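You operate a simulated robot arm through the tools that you are given. There is no shell and no other tool. Be economical: measure what you need, move in short steps, check, and stop when the job is done.

You run a simulated two-armed robot. Do the job below in one go: nothing can be reset, and whatever is moved stays where it is left.

TASK
Take the black corner guard and leave it on the middle board of the steel shelf. Put the orchava can that says "28" from the top of the can load on the half of the can layer near the counter and the orchava can marked "29" on the tool shelf. Pick up the proof can marked "CAN 92" from the top of the can layer with one hand, pass it to the other hand and put it on the top of the can load. Put the 25 micron filter cartridge from the rubber mat on the front of the grey bench. Put the can that says "Jorvaste" from the top of the spare pallets on top of the clear measuring jug and the can marked "Huddanir" on the blue pallet on the dispatch stand. Any order will do. Set down upright: black corner guard, orchava can, proof can, can.

The check looks at the end state, three seconds after you hand in, the way a careful person would. Anything else that was tipped, shoved, dropped, spilled or broken makes it a failure.

THE ROBOT
Two 7-joint arms with two-finger parallel grippers on one trunk, on a base that drives. Base frame: it is fixed to the floor where the robot stands at the start and does not move with it; the origin is under the middle of the robot, x ahead of it, y to its left, z up. Lengths are in mm, angles in rad, forces in N, time in s.
The left shoulder is at the start at [50, 158, 1027], the right one opposite. With the tool pointing down near the work surface each hand reaches from about 100 to 620 mm from the robot's upright axis, wherever it stands, measured 20 degrees to its own side. Places, roughly: black corner guard (5x5x8 cm) [700, 200, 1000]; blue pallet on the dispatch stand [-3700, -2200, 500]; brew can, purple can, smeared can [-3500, 500, 750]; filter cartridge [500, -1500, 1000]; front of the grey bench (34x20 cm) [480, 1440, 880]; half of the can layer near the counter [-1400, -1200, 800]; measuring jug [-3250, 500, 500]; middle board of the steel shelf [600, 100, 600]; orchava can [-1500, 0, 1000]; proof can [-1250, -1250, 750]; tool shelf [-1300, 500, 600]; top of the can load [-1400, 0, 800]. Payload 3.91 kg a hand.
Tool frame (each hand has its own): the origin (TCP) lies between the finger pads and is the grasp point; the fingertips stand 30 mm ahead of it; z points along the fingers, y is the line along which they close. The gripper opens to 110 mm. The fingers are 20 mm wide and 10 mm thick; the gripper's body (48 by 112 mm) begins 55 mm behind the TCP.
Orientation is that of the tool frame in the base frame, as a unit quaternion [w, x, y, z]. With the fingers straight down and closing along the base's y, the tool's x points along the base's -x, its y along +y and its z along -z.

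THE INTERFACE
- The arms move only by the tool apply_moves. It takes "left_moves", "right_moves" or both (then of equal length, played together; a hand with none holds still); each is one flat list of numbers, 7 for each row, row after row: the gripper command, from -1 (shut) to 1 (fully open), values between in proportion, then the shift along the base's x, y, z in mm, then the turn, a rotation vector about the base's x, y, z in rad. In form: [fingers, tx, ty, tz, wx, wy, wz, fingers, tx, ty, tz, wx, wy, wz, ...]. A call has 1 to 8 rows; each row shifts and turns the commanded pose from where the row before left it. A row lasts 0.2 s, in which the tool goes at most 50 mm and 0.15 rad; a call with a longer step from one row to the next is refused whole, and so is a gripper value outside its range. Where a pose cannot be reached the arm comes as near as it can. A force on the tool above 40 N (or 10 N above the force at the start of the call, whichever is more), or a blocked arm, ends the call early, and 0.2 s more pass. Each finger travels about 153 mm/s and halts on what it meets, pressing with about 45 N; the grip force reading is that of the motor and also rises with nothing between the fingers. The clock runs only during rows and for 0.2 s after the last one: add rows that do not move to give the fingers time. It gives the time, the measured TCP pose, the force on the tool (base axes), the opening and the grip force at its end, in the units of the frame above (readings bear some noise), with the torque about the TCP (base axes, N m) and any sound that the robot's microphone picked up, and new pictures: "views" is both (left out), scene, wrist or none (wrist: the cameras of the hands that moved).
- Cameras (640 x 400 px; columns grow to the right, rows downward): "scene" is now at [132.8, 15.1, 1198.7]; the picture's right is [0.17, -0.99, 0.00], its down [-0.21, -0.04, -0.98] and it looks along [0.96, 0.17, -0.21] (base axes); focal length 214 px, centre (320, 200). "left" rides on the left gripper at [72, -17, -103] in its tool frame; the picture's right is [0.23, 0.97, 0.00], its down [-0.76, 0.18, -0.62] and it looks along [-0.61, 0.14, 0.78] (tool axes); focal length 222 px, centre (320, 200). "right" rides on the right gripper at [72, 17, -103] in its tool frame; the picture's right is [-0.23, 0.97, 0.00], its down [-0.76, -0.18, -0.62] and it looks along [-0.61, -0.14, 0.78] (tool axes); focal length 222 px, centre (320, 200). There is no depth. A picture from a camera that has moved, and an enlarged one, comes with that camera's place and axes in the base frame and with its lens.
- lift_body(by): slides the trunk up (or, below 0, down) by that many mm; the arms and the scene camera ride with it, the base frame stays. It gives what a move gives, with no picture.
- drive_base(legs): drives the robot by 1 to 6 legs, each [ahead, turn to the left] in mm and rad, along the robot's own axes; the way and the turn of a leg run together, so that a leg with both is an arc; at most 1500 mm and 3.142 rad a leg. The arms and the cameras ride along, it lands a little off, and it stops where it bumps. It gives what a move gives, and a new picture of the scene camera.
- head_to(pan, tilt): turns the head with the scene camera to pan (to the left, within 1.396 rad either way) and tilt (down, from -0.506 to 1.204), counted from straight ahead of the robot. It gives what a move gives, and a new picture of the scene camera.
- close_up(camera, box): a new picture of the part [left, top, right, bottom] of that camera's present view, enlarged. The clock stands still meanwhile.
- finish_job(): hands the job in; it is judged then, once.

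Work in short steps. Places have to be worked out from the pictures, the camera data and where the tool is seen: move nearer, look again, correct. Check each grasp and each placing, and mend what went wrong. You have 217 turns and 260 pictures in all, those below and enlarged ones among them. Open the grippers and draw the arms clear of the work before you hand the job in, unless the task says otherwise.

The tools are called after ">>>" as name(argument=value, ...) on one line, values as JSON. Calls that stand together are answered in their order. apply_moves: Moves the arms, as the interface text tells. Its arguments: {"type":"object","properties":{"left_moves":{"type":"array","items":{"type":"number"}},"right_moves":{"type":"array","items":{"type":"number"}},"views":{"type":"string","enum":["both","scene","wrist","none"]}},"required":[]} The other tools are called the same way: lift_body (by) slides the trunk up or down; drive_base (legs) drives the base; head_to (pan, tilt) turns the head that bears the scene camera; close_up (camera, box) takes an enlarged picture of a part of a camera's view; finish_job () hands the job in.

At the start:

```text
t: 0.0
left_tcp_pos: [286.5, 283.6, 1220.3]
left_tool_rot: [0.0, 0.001, 1.0, 0.0]
left_contact_force: [0.7, -0.6, 0.1]
left_ft_torque: [-0.01, 0.0, -0.01]
left_finger_gap: 110.0
left_finger_force: 0.1
right_tcp_pos: [277.3, -27.8, 1220.1]
right_tool_rot: [0.0, -0.001, 1.0, 0.001]
right_contact_force: [-0.4, 0.3, -0.1]
right_ft_torque: [-0.01, -0.01, -0.02]
right_finger_gap: 110.2
right_finger_force: 0.1
trunk travel left (down, up): [-269.0, 214.0]
robot x, y, heading: [3.6, 3.0, -0.001]
head pan, tilt: [0.173, 0.216]
```

scene: 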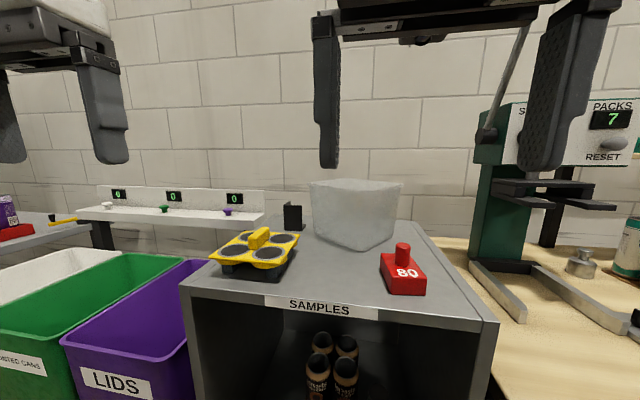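
right: 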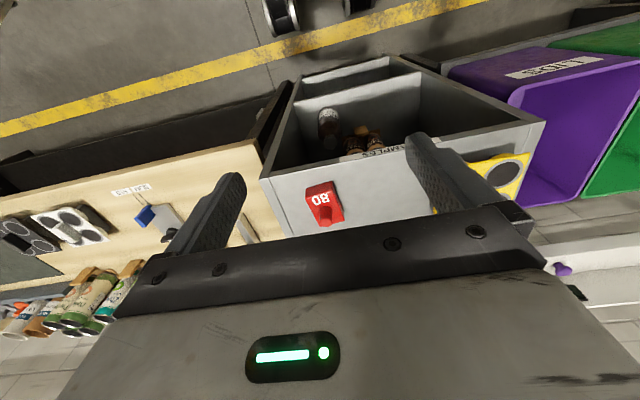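
left: 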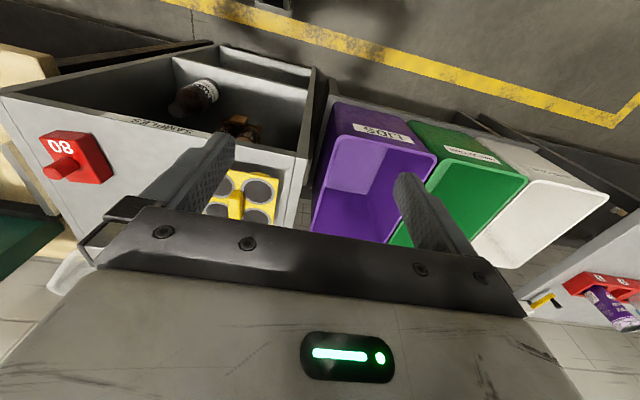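

The black guard seems to be at pixel (292,216), behind the yellow carrier on top of the steel shelf. I'll enlarge that area and the shelf inside.

>>> close_up(camera="scene", box=[180, 160, 500, 360])

>>> head_to(pan=0.1, tilt=0.7)

```text
2.00 times, centred on (340, 260) of scene
camera zoom: at [132.8, 15.1, 1198.7], right [0.17, -0.99, 0.0], down [-0.21, -0.04, -0.98], along [0.96, 0.17, -0.21], focal length 429 px, centre (280, 80)
```

zoom: 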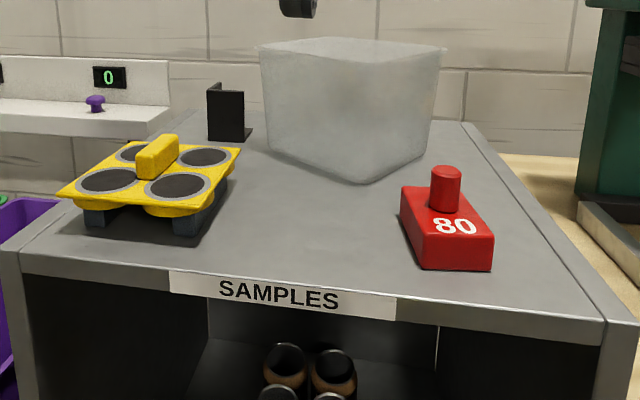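

```text
t: 0.9
left_tcp_pos: [286.6, 284.9, 1220.5]
left_tool_rot: [0.0, 0.0, 1.0, 0.0]
left_contact_force: [-0.2, 0.1, -0.8]
left_ft_torque: [0.0, -0.03, -0.02]
left_finger_gap: 110.1
left_finger_force: 0.0
right_tcp_pos: [281.3, -26.3, 1218.4]
right_tool_rot: [-0.001, 0.004, 1.0, 0.0]
right_contact_force: [42.2, -17.7, -18.9]
right_ft_torque: [1.82, 2.76, 1.2]
right_finger_gap: 109.7
right_finger_force: 0.1
trunk travel left (down, up): [-269.0, 214.0]
robot x, y, heading: [-0.8, 0.6, 0.006]
head pan, tilt: [0.099, 0.7]
camera scene: at [133.3, 11.5, 1187.0], right [0.13, -0.99, 0.0], down [-0.33, -0.04, -0.94], along [0.93, 0.13, -0.33], focal length 214 px, centre (320, 200)
```

scene: 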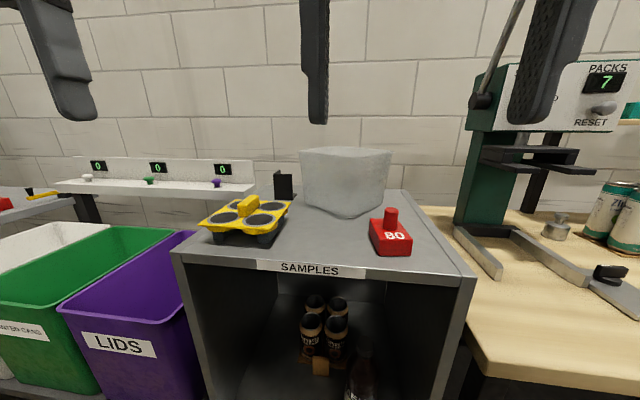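

The right arm feels 42 N after the head turn, so the head probably presses on the right hand. I move the right hand ahead and to the right, off the head.

>>> apply_moves(right_moves=[1, 30, -20, 0, 0, 0, 0, 1, 20, -40, 0, 0, 0, 0, 1, 0, -50, 0, 0, 0, 0, 1, 0, -50, 0, 0, 0, 0, 1, 0, -50, 0, 0, 0, 0], views="scene")

```text
t: 2.1
left_tcp_pos: [286.8, 283.6, 1220.1]
left_tool_rot: [0.0, 0.001, 1.0, 0.0]
left_contact_force: [-0.4, -0.2, 0.5]
left_ft_torque: [0.01, -0.01, -0.02]
left_finger_gap: 110.0
left_finger_force: 0.2
right_tcp_pos: [329.8, -236.1, 1219.2]
right_tool_rot: [0.0, 0.0, 1.0, 0.002]
right_contact_force: [-0.5, 0.6, 0.6]
right_ft_torque: [0.01, 0.0, 0.02]
right_finger_gap: 109.9
right_finger_force: 0.0
trunk travel left (down, up): [-269.0, 214.0]
robot x, y, heading: [-2.4, 0.1, -0.003]
head pan, tilt: [0.099, 0.7]
camera scene: at [125.3, 7.1, 1154.7], right [0.1, -1.0, 0.0], down [-0.64, -0.06, -0.77], along [0.76, 0.08, -0.64], focal length 214 px, centre (320, 200)
```

scene: 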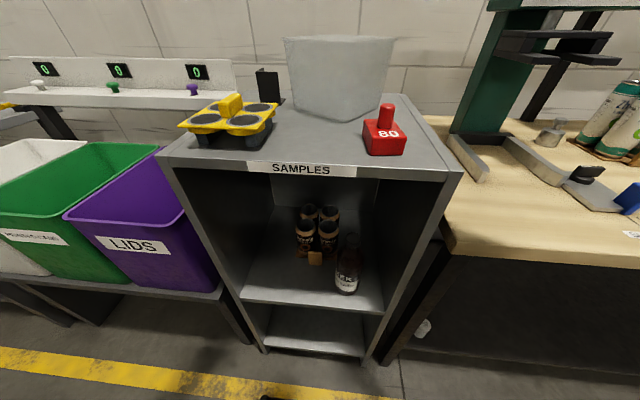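

Forces are clean again. I bring the left hand nearer the guard, for a wrist view.

>>> apply_moves(left_moves=[1, 40, -20, 0, 0, -0.13, 0, 1, 40, -20, 0, 0, -0.13, 0, 1, 40, -20, 0, 0, -0.13, 0], views="wrist")

>>> close_up(camera="scene", box=[160, 30, 480, 230])

```text
t: 2.9
left_tcp_pos: [407.4, 221.4, 1221.2]
left_tool_rot: [0.194, 0.0, 0.981, 0.0]
left_contact_force: [0.5, -0.1, -0.2]
left_ft_torque: [-0.01, -0.01, 0.01]
left_finger_gap: 109.8
left_finger_force: 0.1
right_tcp_pos: [330.7, -235.3, 1219.8]
right_tool_rot: [0.0, 0.0, 1.0, 0.0]
right_contact_force: [0.9, 0.5, 0.3]
right_ft_torque: [0.01, -0.01, 0.04]
right_finger_gap: 110.0
right_finger_force: 0.2
trunk travel left (down, up): [-269.0, 214.0]
robot x, y, heading: [1.4, -0.4, -0.003]
head pan, tilt: [0.099, 0.7]
camera left: at [302.1, 205.7, 1289.8], right [-0.21, 0.97, -0.09], down [0.47, 0.18, 0.87], along [0.86, 0.14, -0.49], focal length 222 px, centre (320, 200)
```

left: 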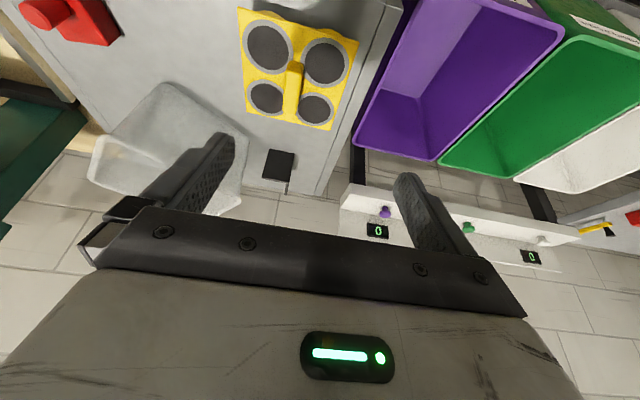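

```text
2.00 times, centred on (320, 130) of scene
camera zoom: at [125.9, 7.5, 1154.6], right [0.1, -1.0, 0.0], down [-0.64, -0.06, -0.76], along [0.76, 0.08, -0.64], focal length 429 px, centre (320, 340)
```

zoom: 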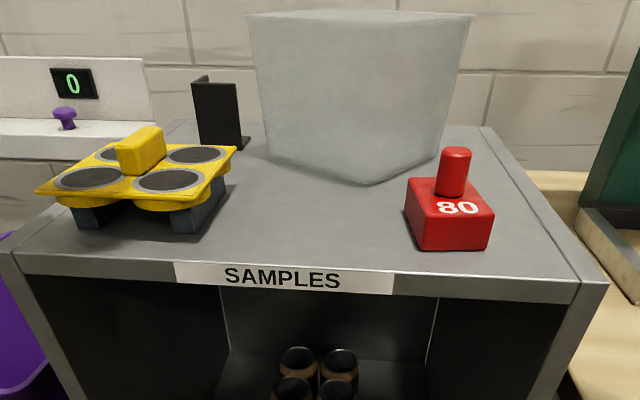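

The rays from both cameras cross at about [635,175] with the shelf top near z 1005. I pitch the hand to 45° and come nearer to confirm.

>>> apply_moves(left_moves=[1, 31, -12, -10, 0, -0.13, 0, 1, 31, -12, -10, 0, -0.13, 0, 1, 31, -12, -10, 0, -0.13, 0], views="both")

```text
t: 3.7
left_tcp_pos: [499.3, 187.3, 1191.4]
left_tool_rot: [0.38, 0.0, 0.925, 0.0]
left_contact_force: [0.3, -0.5, 0.9]
left_ft_torque: [0.0, -0.03, 0.02]
left_finger_gap: 110.1
left_finger_force: 0.1
right_tcp_pos: [330.5, -235.6, 1219.2]
right_tool_rot: [0.0, 0.001, 1.0, 0.001]
right_contact_force: [0.1, -1.3, 0.0]
right_ft_torque: [-0.01, 0.02, -0.01]
right_finger_gap: 110.2
right_finger_force: 0.1
trunk travel left (down, up): [-269.0, 214.0]
robot x, y, heading: [-2.1, 3.1, -0.006]
head pan, tilt: [0.099, 0.7]
camera scene: at [125.7, 7.5, 1154.7], right [0.1, -1.0, 0.0], down [-0.64, -0.06, -0.76], along [0.76, 0.08, -0.64], focal length 214 px, centre (320, 200)
camera left: at [376.0, 171.4, 1213.9], right [-0.16, 0.97, -0.16], down [0.1, 0.18, 0.98], along [0.98, 0.14, -0.13], focal length 222 px, centre (320, 200)
```

scene: 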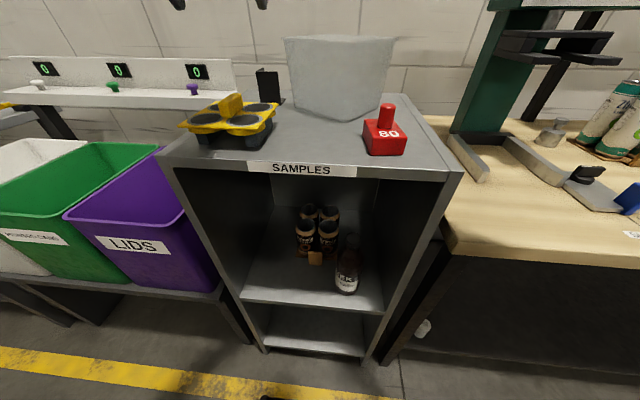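
left: 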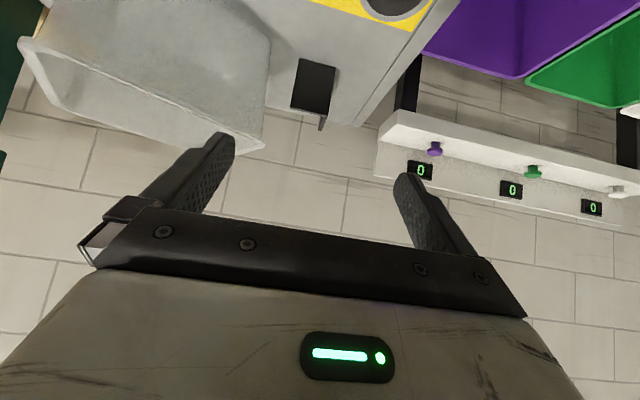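

Guard front wall: x≈638, y≈153–200, top ≈1080. I narrow the fingers to about 72 mm and come to the pre-grasp along the 45° line.

>>> apply_moves(left_moves=[0.31, 25, -3, -23, 0, -0.005, 0, 0.31, 25, -3, -23, 0, 0, 0, 0.31, 25, -3, -23, 0, 0, 0], views="both")

>>> close_up(camera="scene", box=[220, 30, 380, 130])

```text
t: 4.5
left_tcp_pos: [574.9, 179.2, 1120.2]
left_tool_rot: [0.383, 0.001, 0.924, -0.001]
left_contact_force: [-0.6, 0.1, 0.1]
left_ft_torque: [0.0, -0.01, 0.01]
left_finger_gap: 71.8
left_finger_force: 0.1
right_tcp_pos: [330.4, -233.7, 1218.9]
right_tool_rot: [0.0, 0.0, 1.0, 0.001]
right_contact_force: [-0.1, -0.6, 0.0]
right_ft_torque: [-0.01, -0.03, -0.02]
right_finger_gap: 110.3
right_finger_force: 0.0
trunk travel left (down, up): [-269.0, 214.0]
robot x, y, heading: [-1.7, 0.2, -0.003]
head pan, tilt: [0.099, 0.7]
camera scene: at [125.8, 7.6, 1154.6], right [0.1, -0.99, 0.0], down [-0.64, -0.06, -0.76], along [0.76, 0.08, -0.64], focal length 214 px, centre (320, 200)
camera left: at [451.0, 162.0, 1142.7], right [-0.16, 0.97, -0.16], down [0.1, 0.18, 0.98], along [0.98, 0.14, -0.12], focal length 222 px, centre (320, 200)
```

scene: 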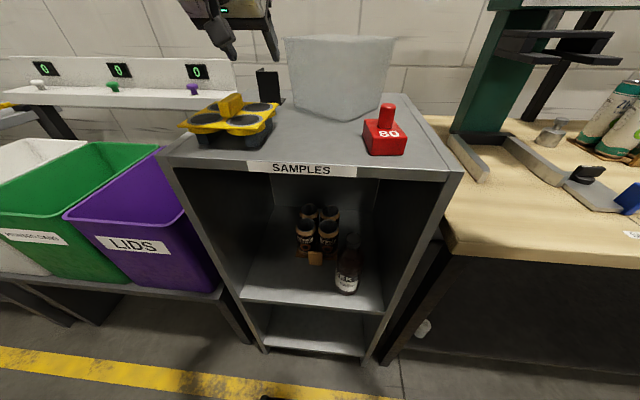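
left: 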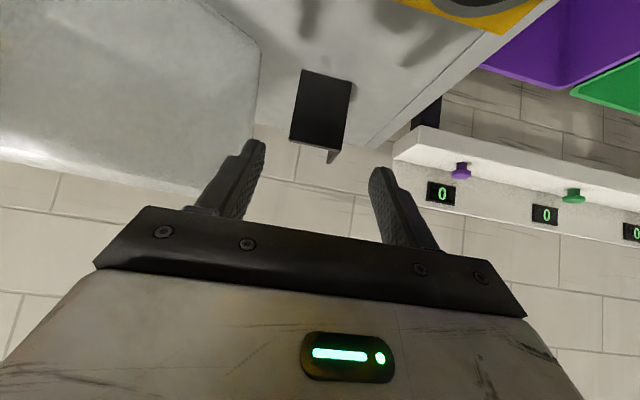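

```text
4.00 times, centred on (300, 80) of scene
camera zoom: at [125.8, 7.6, 1154.6], right [0.1, -0.99, 0.0], down [-0.64, -0.06, -0.76], along [0.76, 0.08, -0.64], focal length 858 px, centre (400, 680)
```

zoom: 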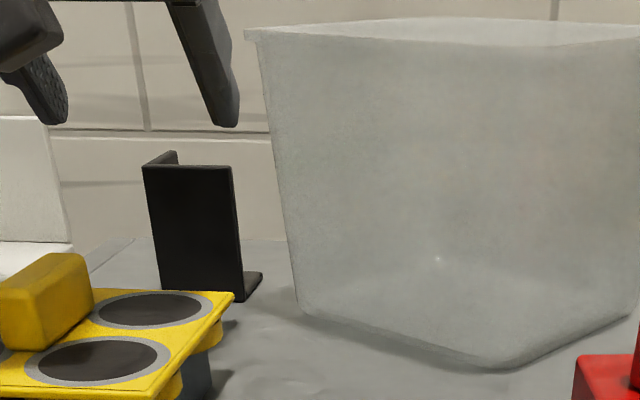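

Estimate holds (x≈640, y≈177, top ≈1070). I go in along the line and close.

>>> apply_moves(left_moves=[0.31, 20, -1, -23, 0, 0, 0, 0.31, 20, -1, -23, 0, 0, 0, 0.31, 20, 0, -23, 0, 0, 0, -1, 0, 0, 0, 0, 0, 0, -1, 0, 0, 0, 0, 0, 0], views="both")

```text
t: 5.7
left_tcp_pos: [631.4, 176.4, 1050.5]
left_tool_rot: [0.383, 0.0, 0.924, 0.0]
left_contact_force: [0.0, -0.3, -0.4]
left_ft_torque: [0.02, 0.04, 0.01]
left_finger_gap: 48.4
left_finger_force: 44.9
left hand out of reach, approached as far as the arm can: row 3
right_tcp_pos: [330.5, -235.4, 1218.7]
right_tool_rot: [0.0, -0.001, 1.0, 0.001]
right_contact_force: [0.7, -1.2, -0.3]
right_ft_torque: [0.04, 0.02, -0.01]
right_finger_gap: 109.9
right_finger_force: 0.0
trunk travel left (down, up): [-269.0, 214.0]
robot x, y, heading: [0.5, 0.0, 0.001]
head pan, tilt: [0.099, 0.7]
camera scene: at [125.4, 7.5, 1154.7], right [0.1, -1.0, 0.0], down [-0.64, -0.06, -0.77], along [0.76, 0.08, -0.64], focal length 214 px, centre (320, 200)
camera left: at [508.0, 161.0, 1073.0], right [-0.16, 0.97, -0.16], down [0.1, 0.18, 0.98], along [0.98, 0.14, -0.12], focal length 222 px, centre (320, 200)
```

scene: 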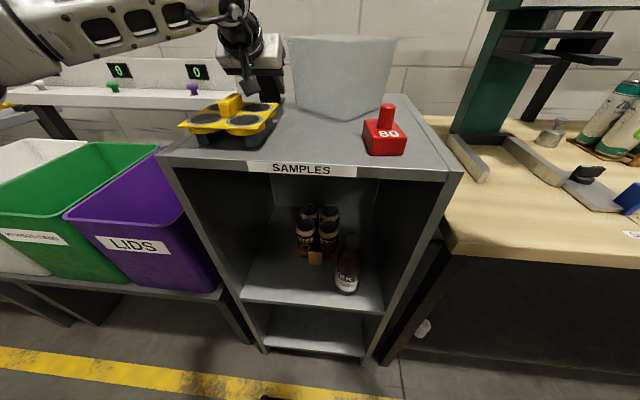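
left: 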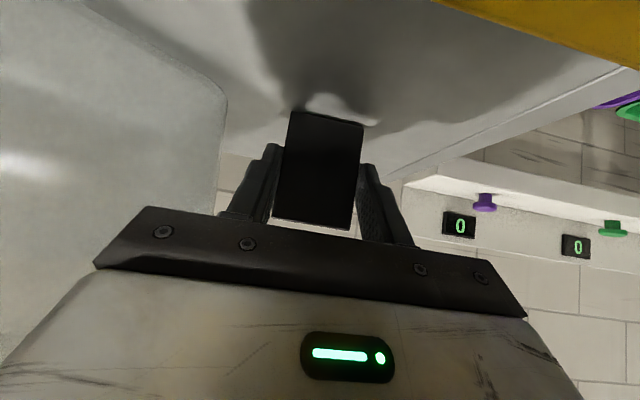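

Gripped at 48 mm. I lift the guard straight up and draw it back over the shelf top.

>>> apply_moves(left_moves=[-1, 0, 0, 40, 0, 0, 0, -1, 0, 0, 45, 0, 0, 0, -1, -10, 0, 45, 0, 0, 0, -1, -45, 0, 0, 0, 0, 0, -1, -45, 0, 0, 0, 0, 0, -1, -45, 0, 0, 0, 0, 0, -1, -45, 0, 0, 0, 0, 0, -1, -30, 0, 0, 0, 0, 0], views="both")

>>> drive_base(legs=[[-180, 0]])

```text
t: 7.5
left_tcp_pos: [391.2, 202.4, 1152.8]
left_tool_rot: [0.382, -0.001, 0.924, 0.0]
left_contact_force: [0.3, 0.4, 0.6]
left_ft_torque: [-0.05, 0.01, -0.01]
left_finger_gap: 0.0
left_finger_force: 37.9
left hand out of reach, approached as far as the arm can: row 1, 2, 3
right_tcp_pos: [330.1, -235.4, 1220.0]
right_tool_rot: [0.0, 0.0, 1.0, 0.0]
right_contact_force: [-0.1, -1.2, 0.1]
right_ft_torque: [0.01, -0.02, -0.01]
right_finger_gap: 110.1
right_finger_force: 0.1
trunk travel left (down, up): [-269.0, 214.0]
robot x, y, heading: [1.1, -0.4, -0.002]
head pan, tilt: [0.099, 0.7]
camera scene: at [125.2, 7.6, 1154.7], right [0.1, -1.0, 0.0], down [-0.64, -0.06, -0.77], along [0.76, 0.08, -0.64], focal length 214 px, centre (320, 200)
camera left: at [266.8, 186.6, 1175.0], right [-0.16, 0.97, -0.16], down [0.1, 0.18, 0.98], along [0.98, 0.14, -0.13], focal length 222 px, centre (320, 200)
```

scene: 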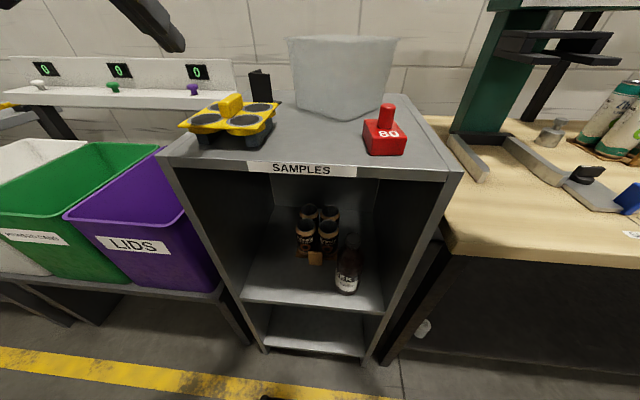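
left: 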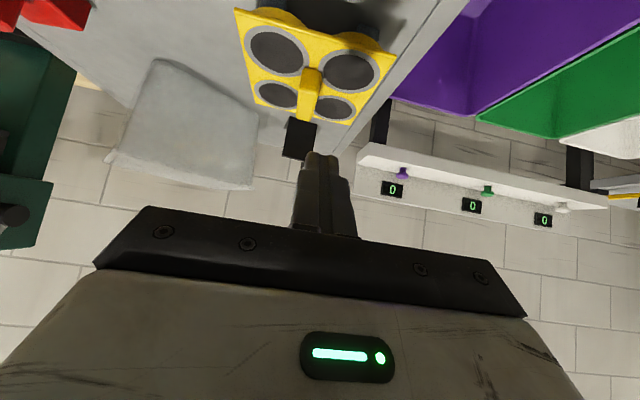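

```text
t: 9.0
left_tcp_pos: [211.5, 201.5, 1152.1]
left_tool_rot: [0.383, 0.002, 0.924, -0.001]
left_contact_force: [0.0, 0.0, 0.9]
left_ft_torque: [0.03, -0.02, 0.03]
left_finger_gap: 0.0
left_finger_force: 37.4
right_tcp_pos: [147.8, -235.9, 1218.9]
right_tool_rot: [0.001, 0.003, 1.0, 0.001]
right_contact_force: [-0.1, -0.5, -0.8]
right_ft_torque: [0.02, 0.03, -0.02]
right_finger_gap: 109.9
right_finger_force: 0.0
trunk travel left (down, up): [-269.0, 214.0]
robot x, y, heading: [-179.5, 1.3, -0.002]
head pan, tilt: [0.099, 0.7]
camera scene: at [-55.4, 7.3, 1154.8], right [0.09, -1.0, 0.0], down [-0.64, -0.06, -0.77], along [0.76, 0.07, -0.64], focal length 214 px, centre (320, 200)
```

scene: 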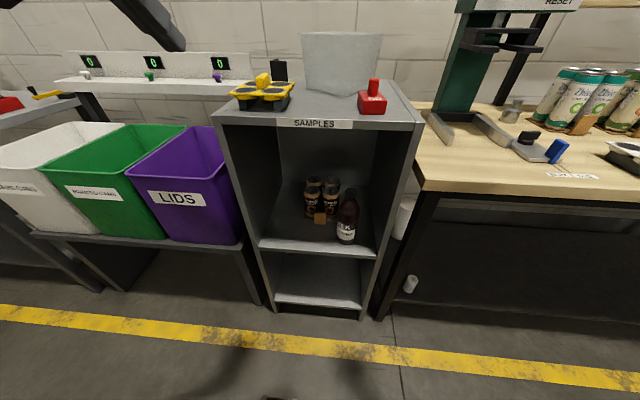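

The grasp slipped (gap 0): the arm was at its reach limit; the guard still stands. I raise the trunk, drive nearer and look again.

>>> lift_body(by=150)

>>> apply_moves(left_moves=[0.31, 0, 0, 0, 0, 0, 0, 0.31, 0, 0, 0, 0, 0, 0], views="none")

>>> drive_base(legs=[[230, 0]])

>>> close_up(camera="scene", box=[200, 60, 420, 198])

>>> close_up(camera="left", box=[160, 0, 480, 200])

```text
t: 10.8
left_tcp_pos: [212.3, 202.2, 1302.1]
left_tool_rot: [0.382, 0.003, 0.924, -0.002]
left_contact_force: [0.3, -0.2, -0.5]
left_ft_torque: [0.0, 0.01, -0.02]
left_finger_gap: 0.1
left_finger_force: 37.8
right_tcp_pos: [147.7, -237.3, 1369.4]
right_tool_rot: [0.001, 0.004, 1.0, 0.001]
right_contact_force: [-0.1, -0.7, -0.1]
right_ft_torque: [-0.05, -0.02, -0.01]
right_finger_gap: 109.9
right_finger_force: 0.1
trunk travel left (down, up): [-419.0, 64.0]
robot x, y, heading: [-176.2, 2.1, -0.006]
head pan, tilt: [0.099, 0.7]
```

```text
t: 11.4
left_tcp_pos: [211.8, 200.5, 1302.8]
left_tool_rot: [0.382, 0.003, 0.924, -0.001]
left_contact_force: [-0.2, -0.2, -0.2]
left_ft_torque: [-0.01, 0.01, 0.05]
left_finger_gap: 72.1
left_finger_force: 0.1
right_tcp_pos: [149.1, -234.9, 1369.5]
right_tool_rot: [0.0, 0.003, 1.0, 0.001]
right_contact_force: [0.2, 0.3, 0.5]
right_ft_torque: [-0.01, 0.02, 0.02]
right_finger_gap: 110.3
right_finger_force: 0.0
trunk travel left (down, up): [-419.0, 64.0]
robot x, y, heading: [-182.2, -1.2, -0.004]
head pan, tilt: [0.099, 0.7]
```

```text
t: 13.1
left_tcp_pos: [444.1, 199.2, 1303.7]
left_tool_rot: [0.382, 0.002, 0.924, -0.001]
left_contact_force: [-0.2, 0.8, -0.7]
left_ft_torque: [0.0, 0.01, 0.01]
left_finger_gap: 72.2
left_finger_force: 0.0
right_tcp_pos: [378.8, -237.8, 1369.8]
right_tool_rot: [0.0, 0.004, 1.0, 0.0]
right_contact_force: [-0.4, 0.3, -0.5]
right_ft_torque: [0.06, 0.01, 0.02]
right_finger_gap: 110.0
right_finger_force: 0.2
trunk travel left (down, up): [-419.0, 64.0]
robot x, y, heading: [49.6, 0.4, -0.0]
head pan, tilt: [0.099, 0.7]
camera scene: at [176.3, 6.0, 1304.6], right [0.09, -1.0, 0.0], down [-0.64, -0.06, -0.76], along [0.76, 0.07, -0.64], focal length 214 px, centre (320, 200)
```

scene: 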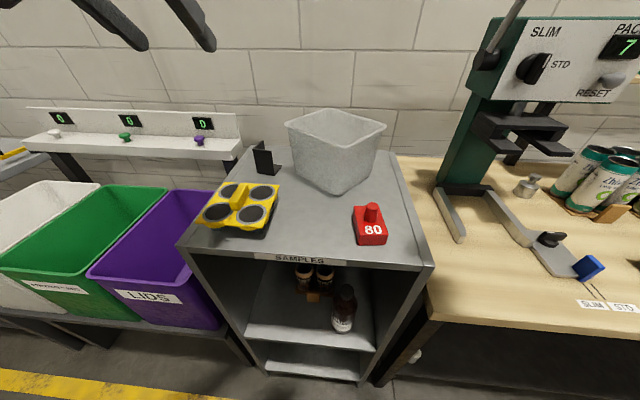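

```text
2.90 times, centred on (310, 129) of scene
camera zoom: at [176.3, 6.0, 1304.6], right [0.09, -1.0, 0.0], down [-0.64, -0.06, -0.76], along [0.76, 0.07, -0.64], focal length 622 px, centre (349, 406)
```

zoom: 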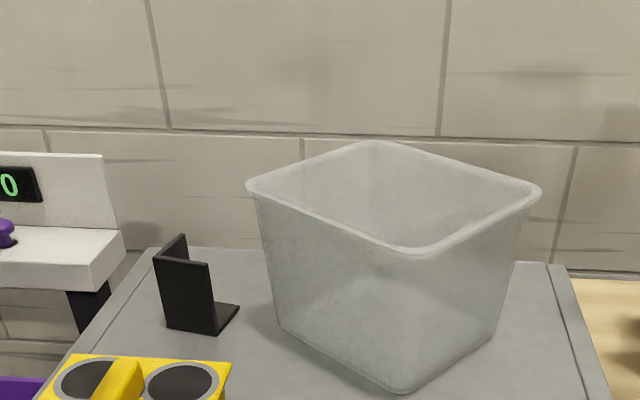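

```text
2.00 times, centred on (320, 100) of left
camera zoom: at [319.5, 184.1, 1325.0], right [-0.15, 0.97, -0.16], down [0.1, 0.18, 0.98], along [0.98, 0.14, -0.13], focal length 444 px, centre (320, 400)
```

zoom: 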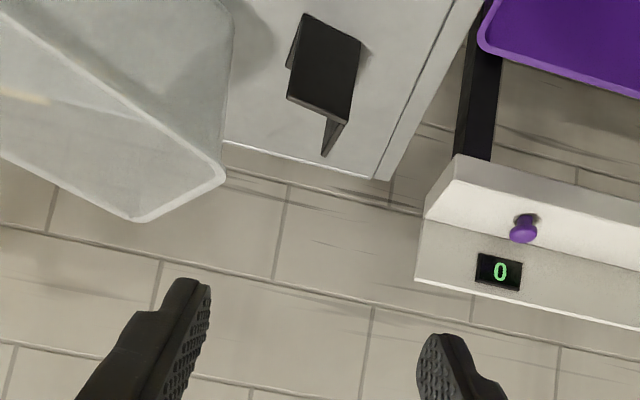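

The guard is a three-plate corner: front wall, left (+y) wall and a bottom plate, front wall at about x 619, y 162–211, yawed about −0.17 rad. A better grasp is across the left wall's thickness, coming over the front wall's edge; I go to that pre-grasp.

>>> apply_moves(left_moves=[0, 29.6, 3, -35.8, 0, 0, -0.085, 0, 29.6, 3, -35.8, 0, 0, -0.085, 0, 29.6, 3, -35.8, 0, 0, 0, 0, 29.6, 3, -35.8, 0, 0, 0, 0, 29.6, 3, -35.8, 0, 0, 0], views="wrist")

>>> close_up(camera="scene", box=[200, 100, 360, 200])

```text
t: 14.3
left_tcp_pos: [593.4, 215.7, 1120.4]
left_tool_rot: [0.381, 0.081, 0.92, -0.034]
left_contact_force: [-0.7, 0.6, -0.2]
left_ft_torque: [0.02, 0.0, -0.02]
left_finger_gap: 55.0
left_finger_force: 0.1
right_tcp_pos: [381.5, -237.9, 1369.0]
right_tool_rot: [0.0, 0.003, 1.0, 0.001]
right_contact_force: [-0.1, -0.4, 0.3]
right_ft_torque: [-0.02, -0.03, 0.02]
right_finger_gap: 110.3
right_finger_force: 0.1
trunk travel left (down, up): [-419.0, 64.0]
robot x, y, heading: [50.9, -3.1, -0.002]
head pan, tilt: [0.099, 0.7]
camera left: at [468.0, 221.2, 1142.7], right [0.01, 0.99, -0.16], down [0.13, 0.16, 0.98], along [0.99, -0.03, -0.12], focal length 222 px, centre (320, 200)
```

left: 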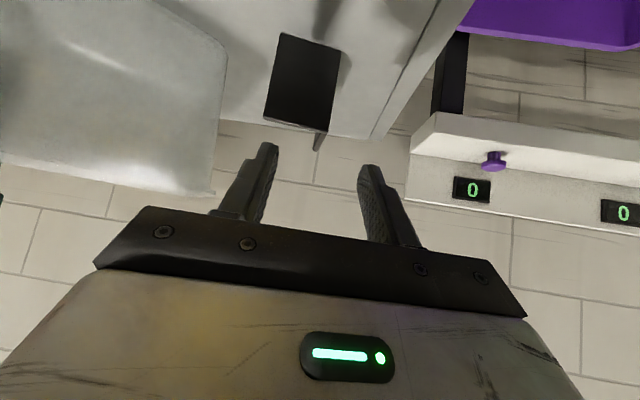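

```text
4.00 times, centred on (280, 150) of scene
camera zoom: at [176.6, 5.9, 1304.6], right [0.09, -1.0, 0.0], down [-0.64, -0.06, -0.76], along [0.76, 0.07, -0.64], focal length 858 px, centre (480, 400)
```

zoom: 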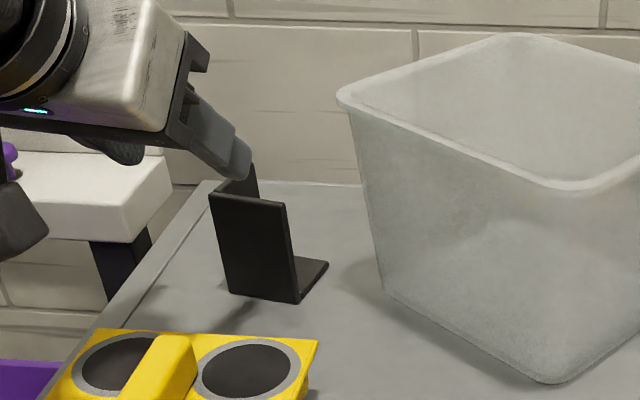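

The left wall's top runs from about [624,214] to [660,206] at z≈1073. I slide in over the front edge with the fingers on both sides of it and close.

>>> apply_moves(left_moves=[0, 20, -3, -14, 0, 0, 0, 0, 20, -3, -18, 0, 0, 0, 0, 18.6, -3, -18.4, 0, 0, 0, -1, 0, 0, 0, 0, 0, 0, -1, 0, 0, 0, 0, 0, 0], views="wrist")

>>> close_up(camera="scene", box=[200, 100, 360, 200])

```text
t: 15.5
left_tcp_pos: [649.8, 205.5, 1070.9]
left_tool_rot: [0.38, 0.081, 0.921, -0.034]
left_contact_force: [-0.7, 0.3, -0.4]
left_ft_torque: [0.0, 0.0, 0.01]
left_finger_gap: 4.7
left_finger_force: 45.0
right_tcp_pos: [380.3, -237.4, 1369.0]
right_tool_rot: [0.0, 0.003, 1.0, 0.001]
right_contact_force: [-0.1, -0.3, -0.1]
right_ft_torque: [0.02, -0.01, 0.01]
right_finger_gap: 110.1
right_finger_force: 0.1
trunk travel left (down, up): [-419.0, 64.0]
robot x, y, heading: [46.5, 0.8, -0.004]
head pan, tilt: [0.099, 0.7]
camera left: at [525.5, 211.7, 1093.0], right [0.01, 0.99, -0.16], down [0.13, 0.16, 0.98], along [0.99, -0.03, -0.12], focal length 222 px, centre (320, 200)
```

left: 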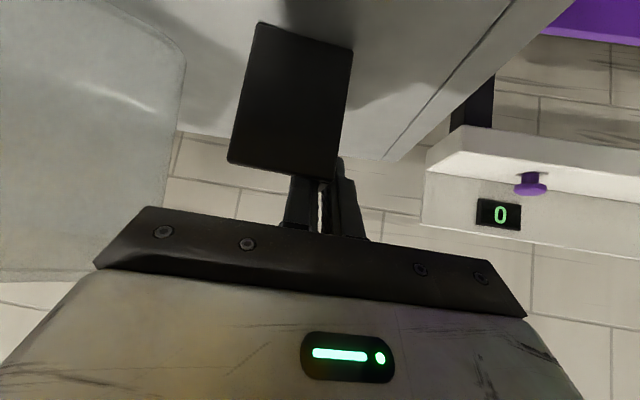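

```text
4.00 times, centred on (280, 150) of scene
camera zoom: at [175.9, 6.0, 1304.6], right [0.09, -1.0, 0.0], down [-0.64, -0.06, -0.76], along [0.76, 0.07, -0.64], focal length 858 px, centre (480, 400)
```

zoom: 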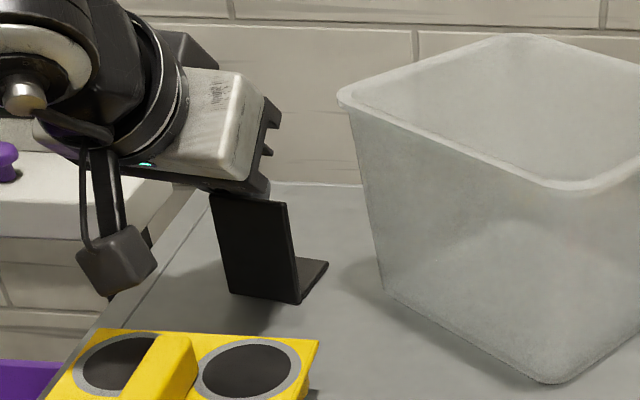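

Gap 4.7 mm on the wall – a flat, firm grip. I lift and draw back, no drive yet.

>>> apply_moves(left_moves=[-1, 0, 0, 20, 0, 0, 0, -1, 0, 0, 35, 0, 0, 0, -1, 0, 0, 45, 0, 0, 0, -1, -40, 0, 15, 0, 0, 0, -1, -45, 0, 0, 0, 0, 0, -1, -45, 0, 0, 0, 0, 0, -1, -45, 0, 0, 0, 0, 0], views="wrist")

```text
t: 17.1
left_tcp_pos: [473.4, 206.0, 1188.9]
left_tool_rot: [0.382, 0.081, 0.92, -0.034]
left_contact_force: [0.2, -0.1, -0.2]
left_ft_torque: [0.0, 0.01, 0.02]
left_finger_gap: 4.8
left_finger_force: 44.5
right_tcp_pos: [378.9, -236.7, 1370.3]
right_tool_rot: [0.0, 0.004, 1.0, 0.001]
right_contact_force: [-0.5, 0.4, 0.1]
right_ft_torque: [-0.01, -0.03, -0.01]
right_finger_gap: 109.9
right_finger_force: 0.1
trunk travel left (down, up): [-419.0, 64.0]
robot x, y, heading: [52.8, -0.7, -0.006]
head pan, tilt: [0.099, 0.7]
camera left: at [350.1, 210.7, 1210.7], right [0.01, 0.99, -0.16], down [0.13, 0.16, 0.98], along [0.99, -0.03, -0.12], focal length 222 px, centre (320, 200)
```

left: 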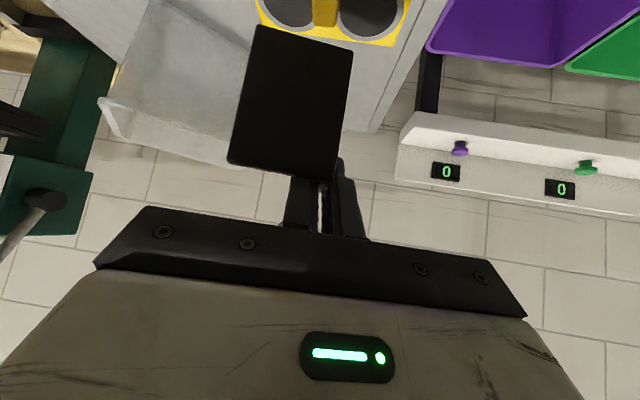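

The guard is held firmly. I back away, lower the trunk, and tuck the right hand a bit.

>>> drive_base(legs=[[-320, 0]])

>>> lift_body(by=-350)

>>> head_to(pan=0.1, tilt=0.5)

```text
t: 19.2
left_tcp_pos: [158.6, 206.9, 1187.7]
left_tool_rot: [0.382, 0.08, 0.92, -0.033]
left_contact_force: [0.1, -0.5, 0.6]
left_ft_torque: [0.0, -0.04, 0.0]
left_finger_gap: 5.0
left_finger_force: 45.0
right_tcp_pos: [61.3, -235.7, 1369.3]
right_tool_rot: [0.0, 0.003, 1.0, 0.0]
right_contact_force: [-1.3, -0.3, 0.0]
right_ft_torque: [0.03, -0.01, 0.01]
right_finger_gap: 110.0
right_finger_force: 0.1
trunk travel left (down, up): [-419.0, 64.0]
robot x, y, heading: [-264.9, 1.1, -0.007]
head pan, tilt: [0.099, 0.7]
camera scene: at [-141.7, 7.8, 1304.8], right [0.09, -1.0, 0.0], down [-0.64, -0.06, -0.77], along [0.76, 0.07, -0.64], focal length 214 px, centre (320, 200)
```

scene: 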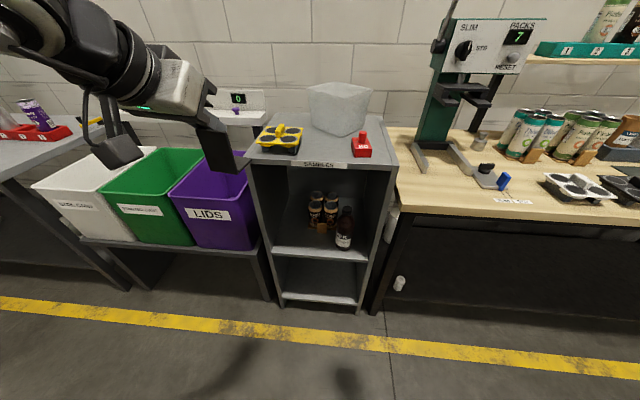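

```text
t: 22.7
left_tcp_pos: [159.5, 206.8, 837.2]
left_tool_rot: [0.38, 0.081, 0.921, -0.034]
left_contact_force: [0.4, -0.2, -1.4]
left_ft_torque: [0.02, 0.02, 0.01]
left_finger_gap: 4.8
left_finger_force: 45.2
right_tcp_pos: [62.4, -235.2, 1019.0]
right_tool_rot: [0.0, 0.003, 1.0, 0.0]
right_contact_force: [0.3, -0.2, 0.2]
right_ft_torque: [0.02, 0.02, 0.02]
right_finger_gap: 109.9
right_finger_force: 0.1
trunk travel left (down, up): [-69.0, 414.0]
robot x, y, heading: [-267.1, 0.8, -0.001]
head pan, tilt: [0.099, 0.7]
```

```text
t: 23.4
left_tcp_pos: [157.9, 206.4, 837.3]
left_tool_rot: [0.381, 0.081, 0.92, -0.034]
left_contact_force: [0.2, -0.2, 0.9]
left_ft_torque: [0.0, 0.04, 0.01]
left_finger_gap: 4.8
left_finger_force: 44.5
right_tcp_pos: [62.4, -236.8, 1019.2]
right_tool_rot: [0.001, 0.003, 1.0, 0.0]
right_contact_force: [-0.6, 0.9, 0.9]
right_ft_torque: [-0.01, -0.01, -0.03]
right_finger_gap: 110.2
right_finger_force: 0.1
trunk travel left (down, up): [-69.0, 414.0]
robot x, y, heading: [-267.0, -0.0, -0.006]
head pan, tilt: [0.099, 0.499]
camera scene: at [-135.1, 8.4, 972.4], right [0.09, -1.0, 0.0], down [-0.48, -0.05, -0.88], along [0.87, 0.08, -0.48], focal length 214 px, centre (320, 200)
```

scene: 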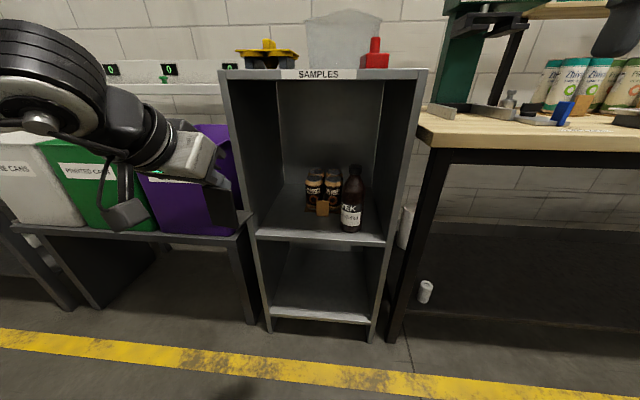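

Re-triangulating: shelf front edge x≈365–403, middle board z≈545, inside left wall y≈250, cans beyond x≈505. I lower the arm to about z 700 and drive 150 nearer.

>>> apply_moves(left_moves=[-1, 0, -8, -45, 0, 0, 0, -1, 0, -8, -45, 0, 0, 0, -1, 0, -8, -45, 0, 0, 0], views="none")

>>> drive_base(legs=[[140, 0]])

>>> close_up(camera="left", box=[0, 0, 640, 400])

```text
t: 24.2
left_tcp_pos: [160.1, 183.4, 703.1]
left_tool_rot: [0.38, 0.081, 0.921, -0.034]
left_contact_force: [0.3, 0.8, 0.7]
left_ft_torque: [0.02, 0.0, -0.02]
left_finger_gap: 4.7
left_finger_force: 44.4
right_tcp_pos: [61.1, -236.0, 1019.3]
right_tool_rot: [0.0, 0.002, 1.0, 0.001]
right_contact_force: [0.1, 0.6, -0.4]
right_ft_torque: [-0.01, 0.0, 0.02]
right_finger_gap: 110.0
right_finger_force: 0.1
trunk travel left (down, up): [-69.0, 414.0]
robot x, y, heading: [-266.7, -0.1, -0.008]
head pan, tilt: [0.099, 0.499]
```

```text
t: 25.5
left_tcp_pos: [300.5, 183.7, 703.8]
left_tool_rot: [0.381, 0.08, 0.92, -0.034]
left_contact_force: [0.1, 0.0, -0.4]
left_ft_torque: [-0.05, 0.0, 0.01]
left_finger_gap: 4.5
left_finger_force: 44.6
right_tcp_pos: [203.0, -235.4, 1019.8]
right_tool_rot: [0.0, 0.004, 1.0, 0.0]
right_contact_force: [0.4, 0.5, 0.6]
right_ft_torque: [0.0, 0.0, 0.0]
right_finger_gap: 110.1
right_finger_force: 0.1
trunk travel left (down, up): [-69.0, 414.0]
robot x, y, heading: [-124.1, -4.8, -0.007]
head pan, tilt: [0.099, 0.499]
camera scene: at [5.3, 7.9, 972.4], right [0.1, -1.0, 0.0], down [-0.48, -0.05, -0.88], along [0.87, 0.08, -0.48], focal length 214 px, centre (320, 200)
```

scene: 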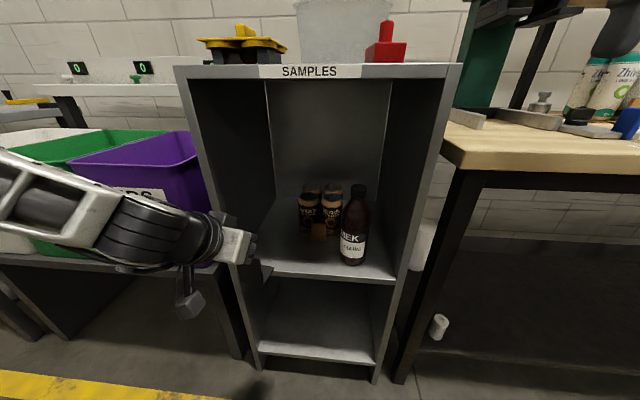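

```text
1.00 times, centred on (320, 200) of left (not enlarged: the box is as wide or as high as the picture)
camera zoom: at [176.1, 189.3, 726.7], right [0.01, 0.99, -0.16], down [0.13, 0.16, 0.98], along [0.99, -0.03, -0.12], focal length 222 px, centre (320, 200)
```

zoom: 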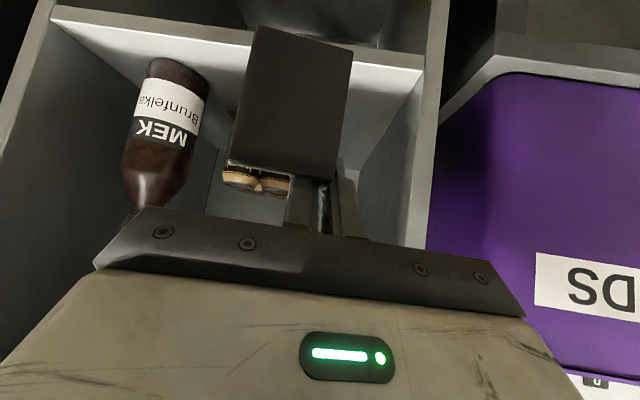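

Board front edge x≈385, z≈546, inner left wall y≈265. I move the guard in to TCP x≈455 and partway down.

>>> apply_moves(left_moves=[-1, 40, 1, 0, 0, 0, 0, -1, 40, 1, 0, 0, 0, 0, -1, 40, 1, 0, 0, 0, 0, -1, 35, 1, 0, 0, 0, 0, -1, 0, 0, -35, 0, 0, 0, -1, 0, 0, -35, 0, 0, 0], views="both")

```text
t: 26.9
left_tcp_pos: [457.0, 185.9, 634.7]
left_tool_rot: [0.382, 0.08, 0.92, -0.034]
left_contact_force: [-0.8, 0.0, 0.9]
left_ft_torque: [-0.03, 0.0, -0.01]
left_finger_gap: 4.7
left_finger_force: 44.3
right_tcp_pos: [202.5, -236.2, 1018.5]
right_tool_rot: [0.0, 0.003, 1.0, 0.001]
right_contact_force: [0.2, -0.4, 0.3]
right_ft_torque: [0.0, 0.0, 0.01]
right_finger_gap: 110.1
right_finger_force: 0.0
trunk travel left (down, up): [-69.0, 414.0]
robot x, y, heading: [-127.1, 0.1, -0.001]
head pan, tilt: [0.099, 0.499]
camera scene: at [5.3, 7.9, 972.4], right [0.1, -1.0, 0.0], down [-0.48, -0.05, -0.88], along [0.87, 0.08, -0.48], focal length 214 px, centre (320, 200)
camera left: at [332.1, 192.2, 657.6], right [0.01, 0.99, -0.16], down [0.13, 0.16, 0.98], along [0.99, -0.03, -0.12], focal length 222 px, centre (320, 200)
```

scene: 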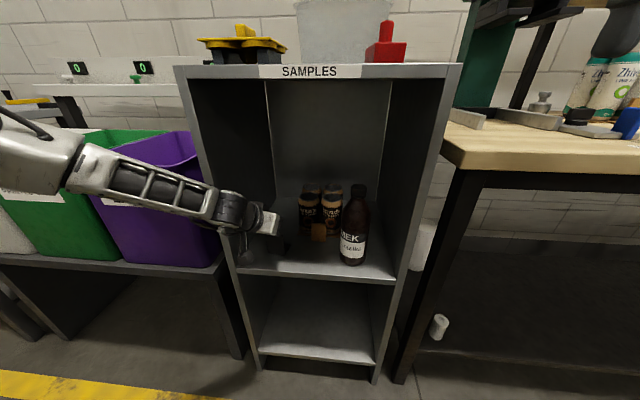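
left: 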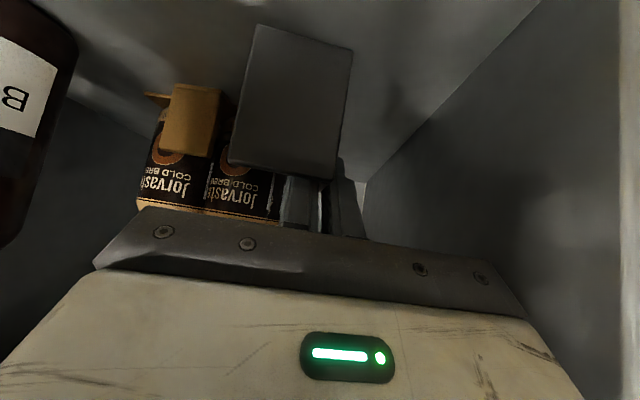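

Clear of the cans. I lower in small steps, watching force.

>>> apply_moves(left_moves=[-1, 0, 0, -8, 0, 0, 0, -1, 0, 0, -6, 0, 0, 0, -1, 0, 0, -5, 0, 0, 0, -1, 0, 0, -3, 0, 0, 0], views="wrist")

>>> close_up(camera="scene", box=[200, 160, 360, 290])

```text
t: 27.9
left_tcp_pos: [456.2, 187.7, 620.3]
left_tool_rot: [0.387, 0.08, 0.918, -0.033]
left_contact_force: [-5.7, 1.5, 31.2]
left_ft_torque: [0.01, 0.66, -0.09]
left_finger_gap: 4.4
left_finger_force: 45.1
right_tcp_pos: [200.8, -236.7, 1020.3]
right_tool_rot: [0.002, 0.003, 1.0, 0.001]
right_contact_force: [0.3, 0.2, -0.2]
right_ft_torque: [0.03, 0.04, -0.02]
right_finger_gap: 109.9
right_finger_force: 0.2
trunk travel left (down, up): [-69.0, 414.0]
robot x, y, heading: [-126.6, 2.5, -0.004]
head pan, tilt: [0.099, 0.499]
camera left: at [332.2, 192.5, 640.5], right [0.01, 0.99, -0.16], down [0.11, 0.16, 0.98], along [0.99, -0.03, -0.11], focal length 222 px, centre (320, 200)
```

left: 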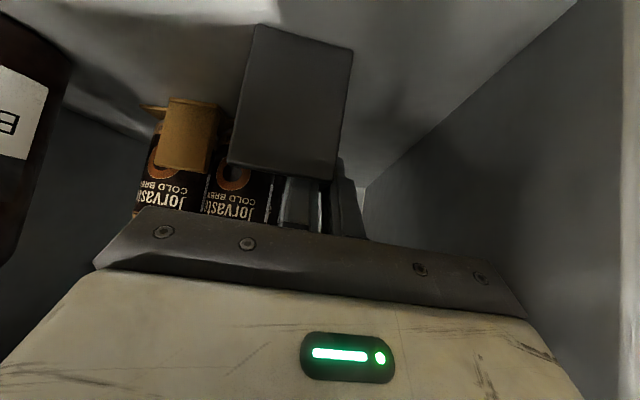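

```text
3.08 times, centred on (280, 225) of scene
camera zoom: at [3.1, 7.4, 973.3], right [0.1, -1.0, 0.0], down [-0.47, -0.04, -0.88], along [0.88, 0.08, -0.48], focal length 660 px, centre (443, 123)
```

zoom: 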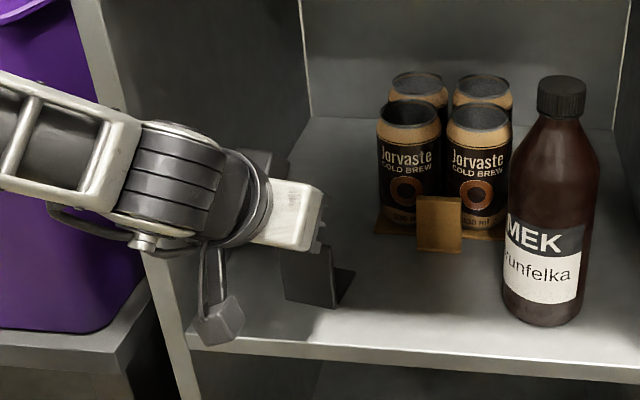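

Contact (31 N up) at z≈620. I ease the pressure and open the fingers partly.

>>> apply_moves(left_moves=[-1, 0, 0, 6, 0, 0, 0, -0.3, 0, 0, 0, 0, 0, 0, -0.3, 0, 0, 0, 0, 0, 0], views="wrist")

```text
t: 28.7
left_tcp_pos: [455.3, 189.1, 617.7]
left_tool_rot: [0.379, 0.081, 0.921, -0.033]
left_contact_force: [0.5, -0.3, 0.2]
left_ft_torque: [-0.02, -0.02, 0.0]
left_finger_gap: 38.4
left_finger_force: 0.0
right_tcp_pos: [202.5, -236.6, 1019.4]
right_tool_rot: [0.0, 0.003, 1.0, 0.001]
right_contact_force: [-0.6, -0.9, 0.2]
right_ft_torque: [0.01, -0.01, 0.01]
right_finger_gap: 110.1
right_finger_force: 0.1
trunk travel left (down, up): [-69.0, 414.0]
robot x, y, heading: [-128.4, 0.1, -0.005]
head pan, tilt: [0.099, 0.499]
camera left: at [330.4, 194.0, 640.0], right [0.01, 0.99, -0.16], down [0.13, 0.16, 0.98], along [0.99, -0.03, -0.13], focal length 222 px, centre (320, 200)
```

left: 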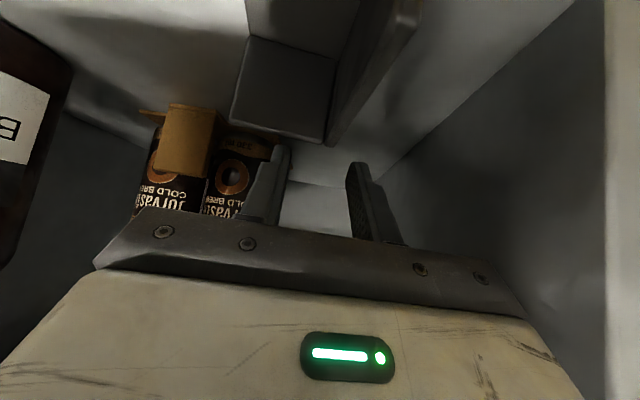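

The guard looks changed after the release; I check the scene view before moving.

>>> close_up(camera="scene", box=[200, 160, 360, 290])

>>> close_up(camera="left", box=[200, 0, 440, 150])

```text
3.08 times, centred on (280, 225) of scene
camera zoom: at [5.3, 7.9, 972.3], right [0.1, -1.0, 0.0], down [-0.48, -0.05, -0.88], along [0.87, 0.08, -0.48], focal length 660 px, centre (443, 123)
```

zoom: 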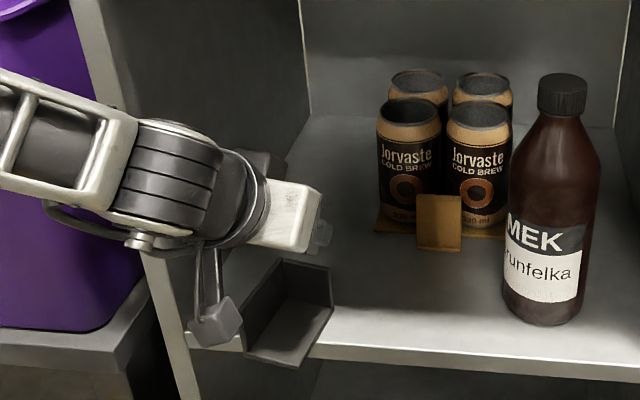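

```text
2.67 times, centred on (320, 75) of left
camera zoom: at [330.4, 194.0, 640.0], right [0.01, 0.99, -0.16], down [0.13, 0.16, 0.98], along [0.99, -0.03, -0.13], focal length 592 px, centre (320, 533)
```

zoom: 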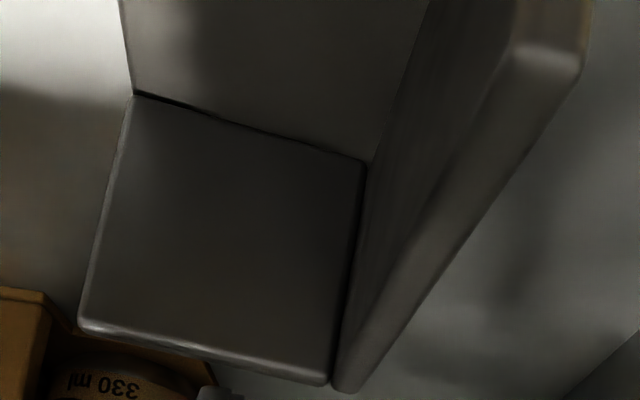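

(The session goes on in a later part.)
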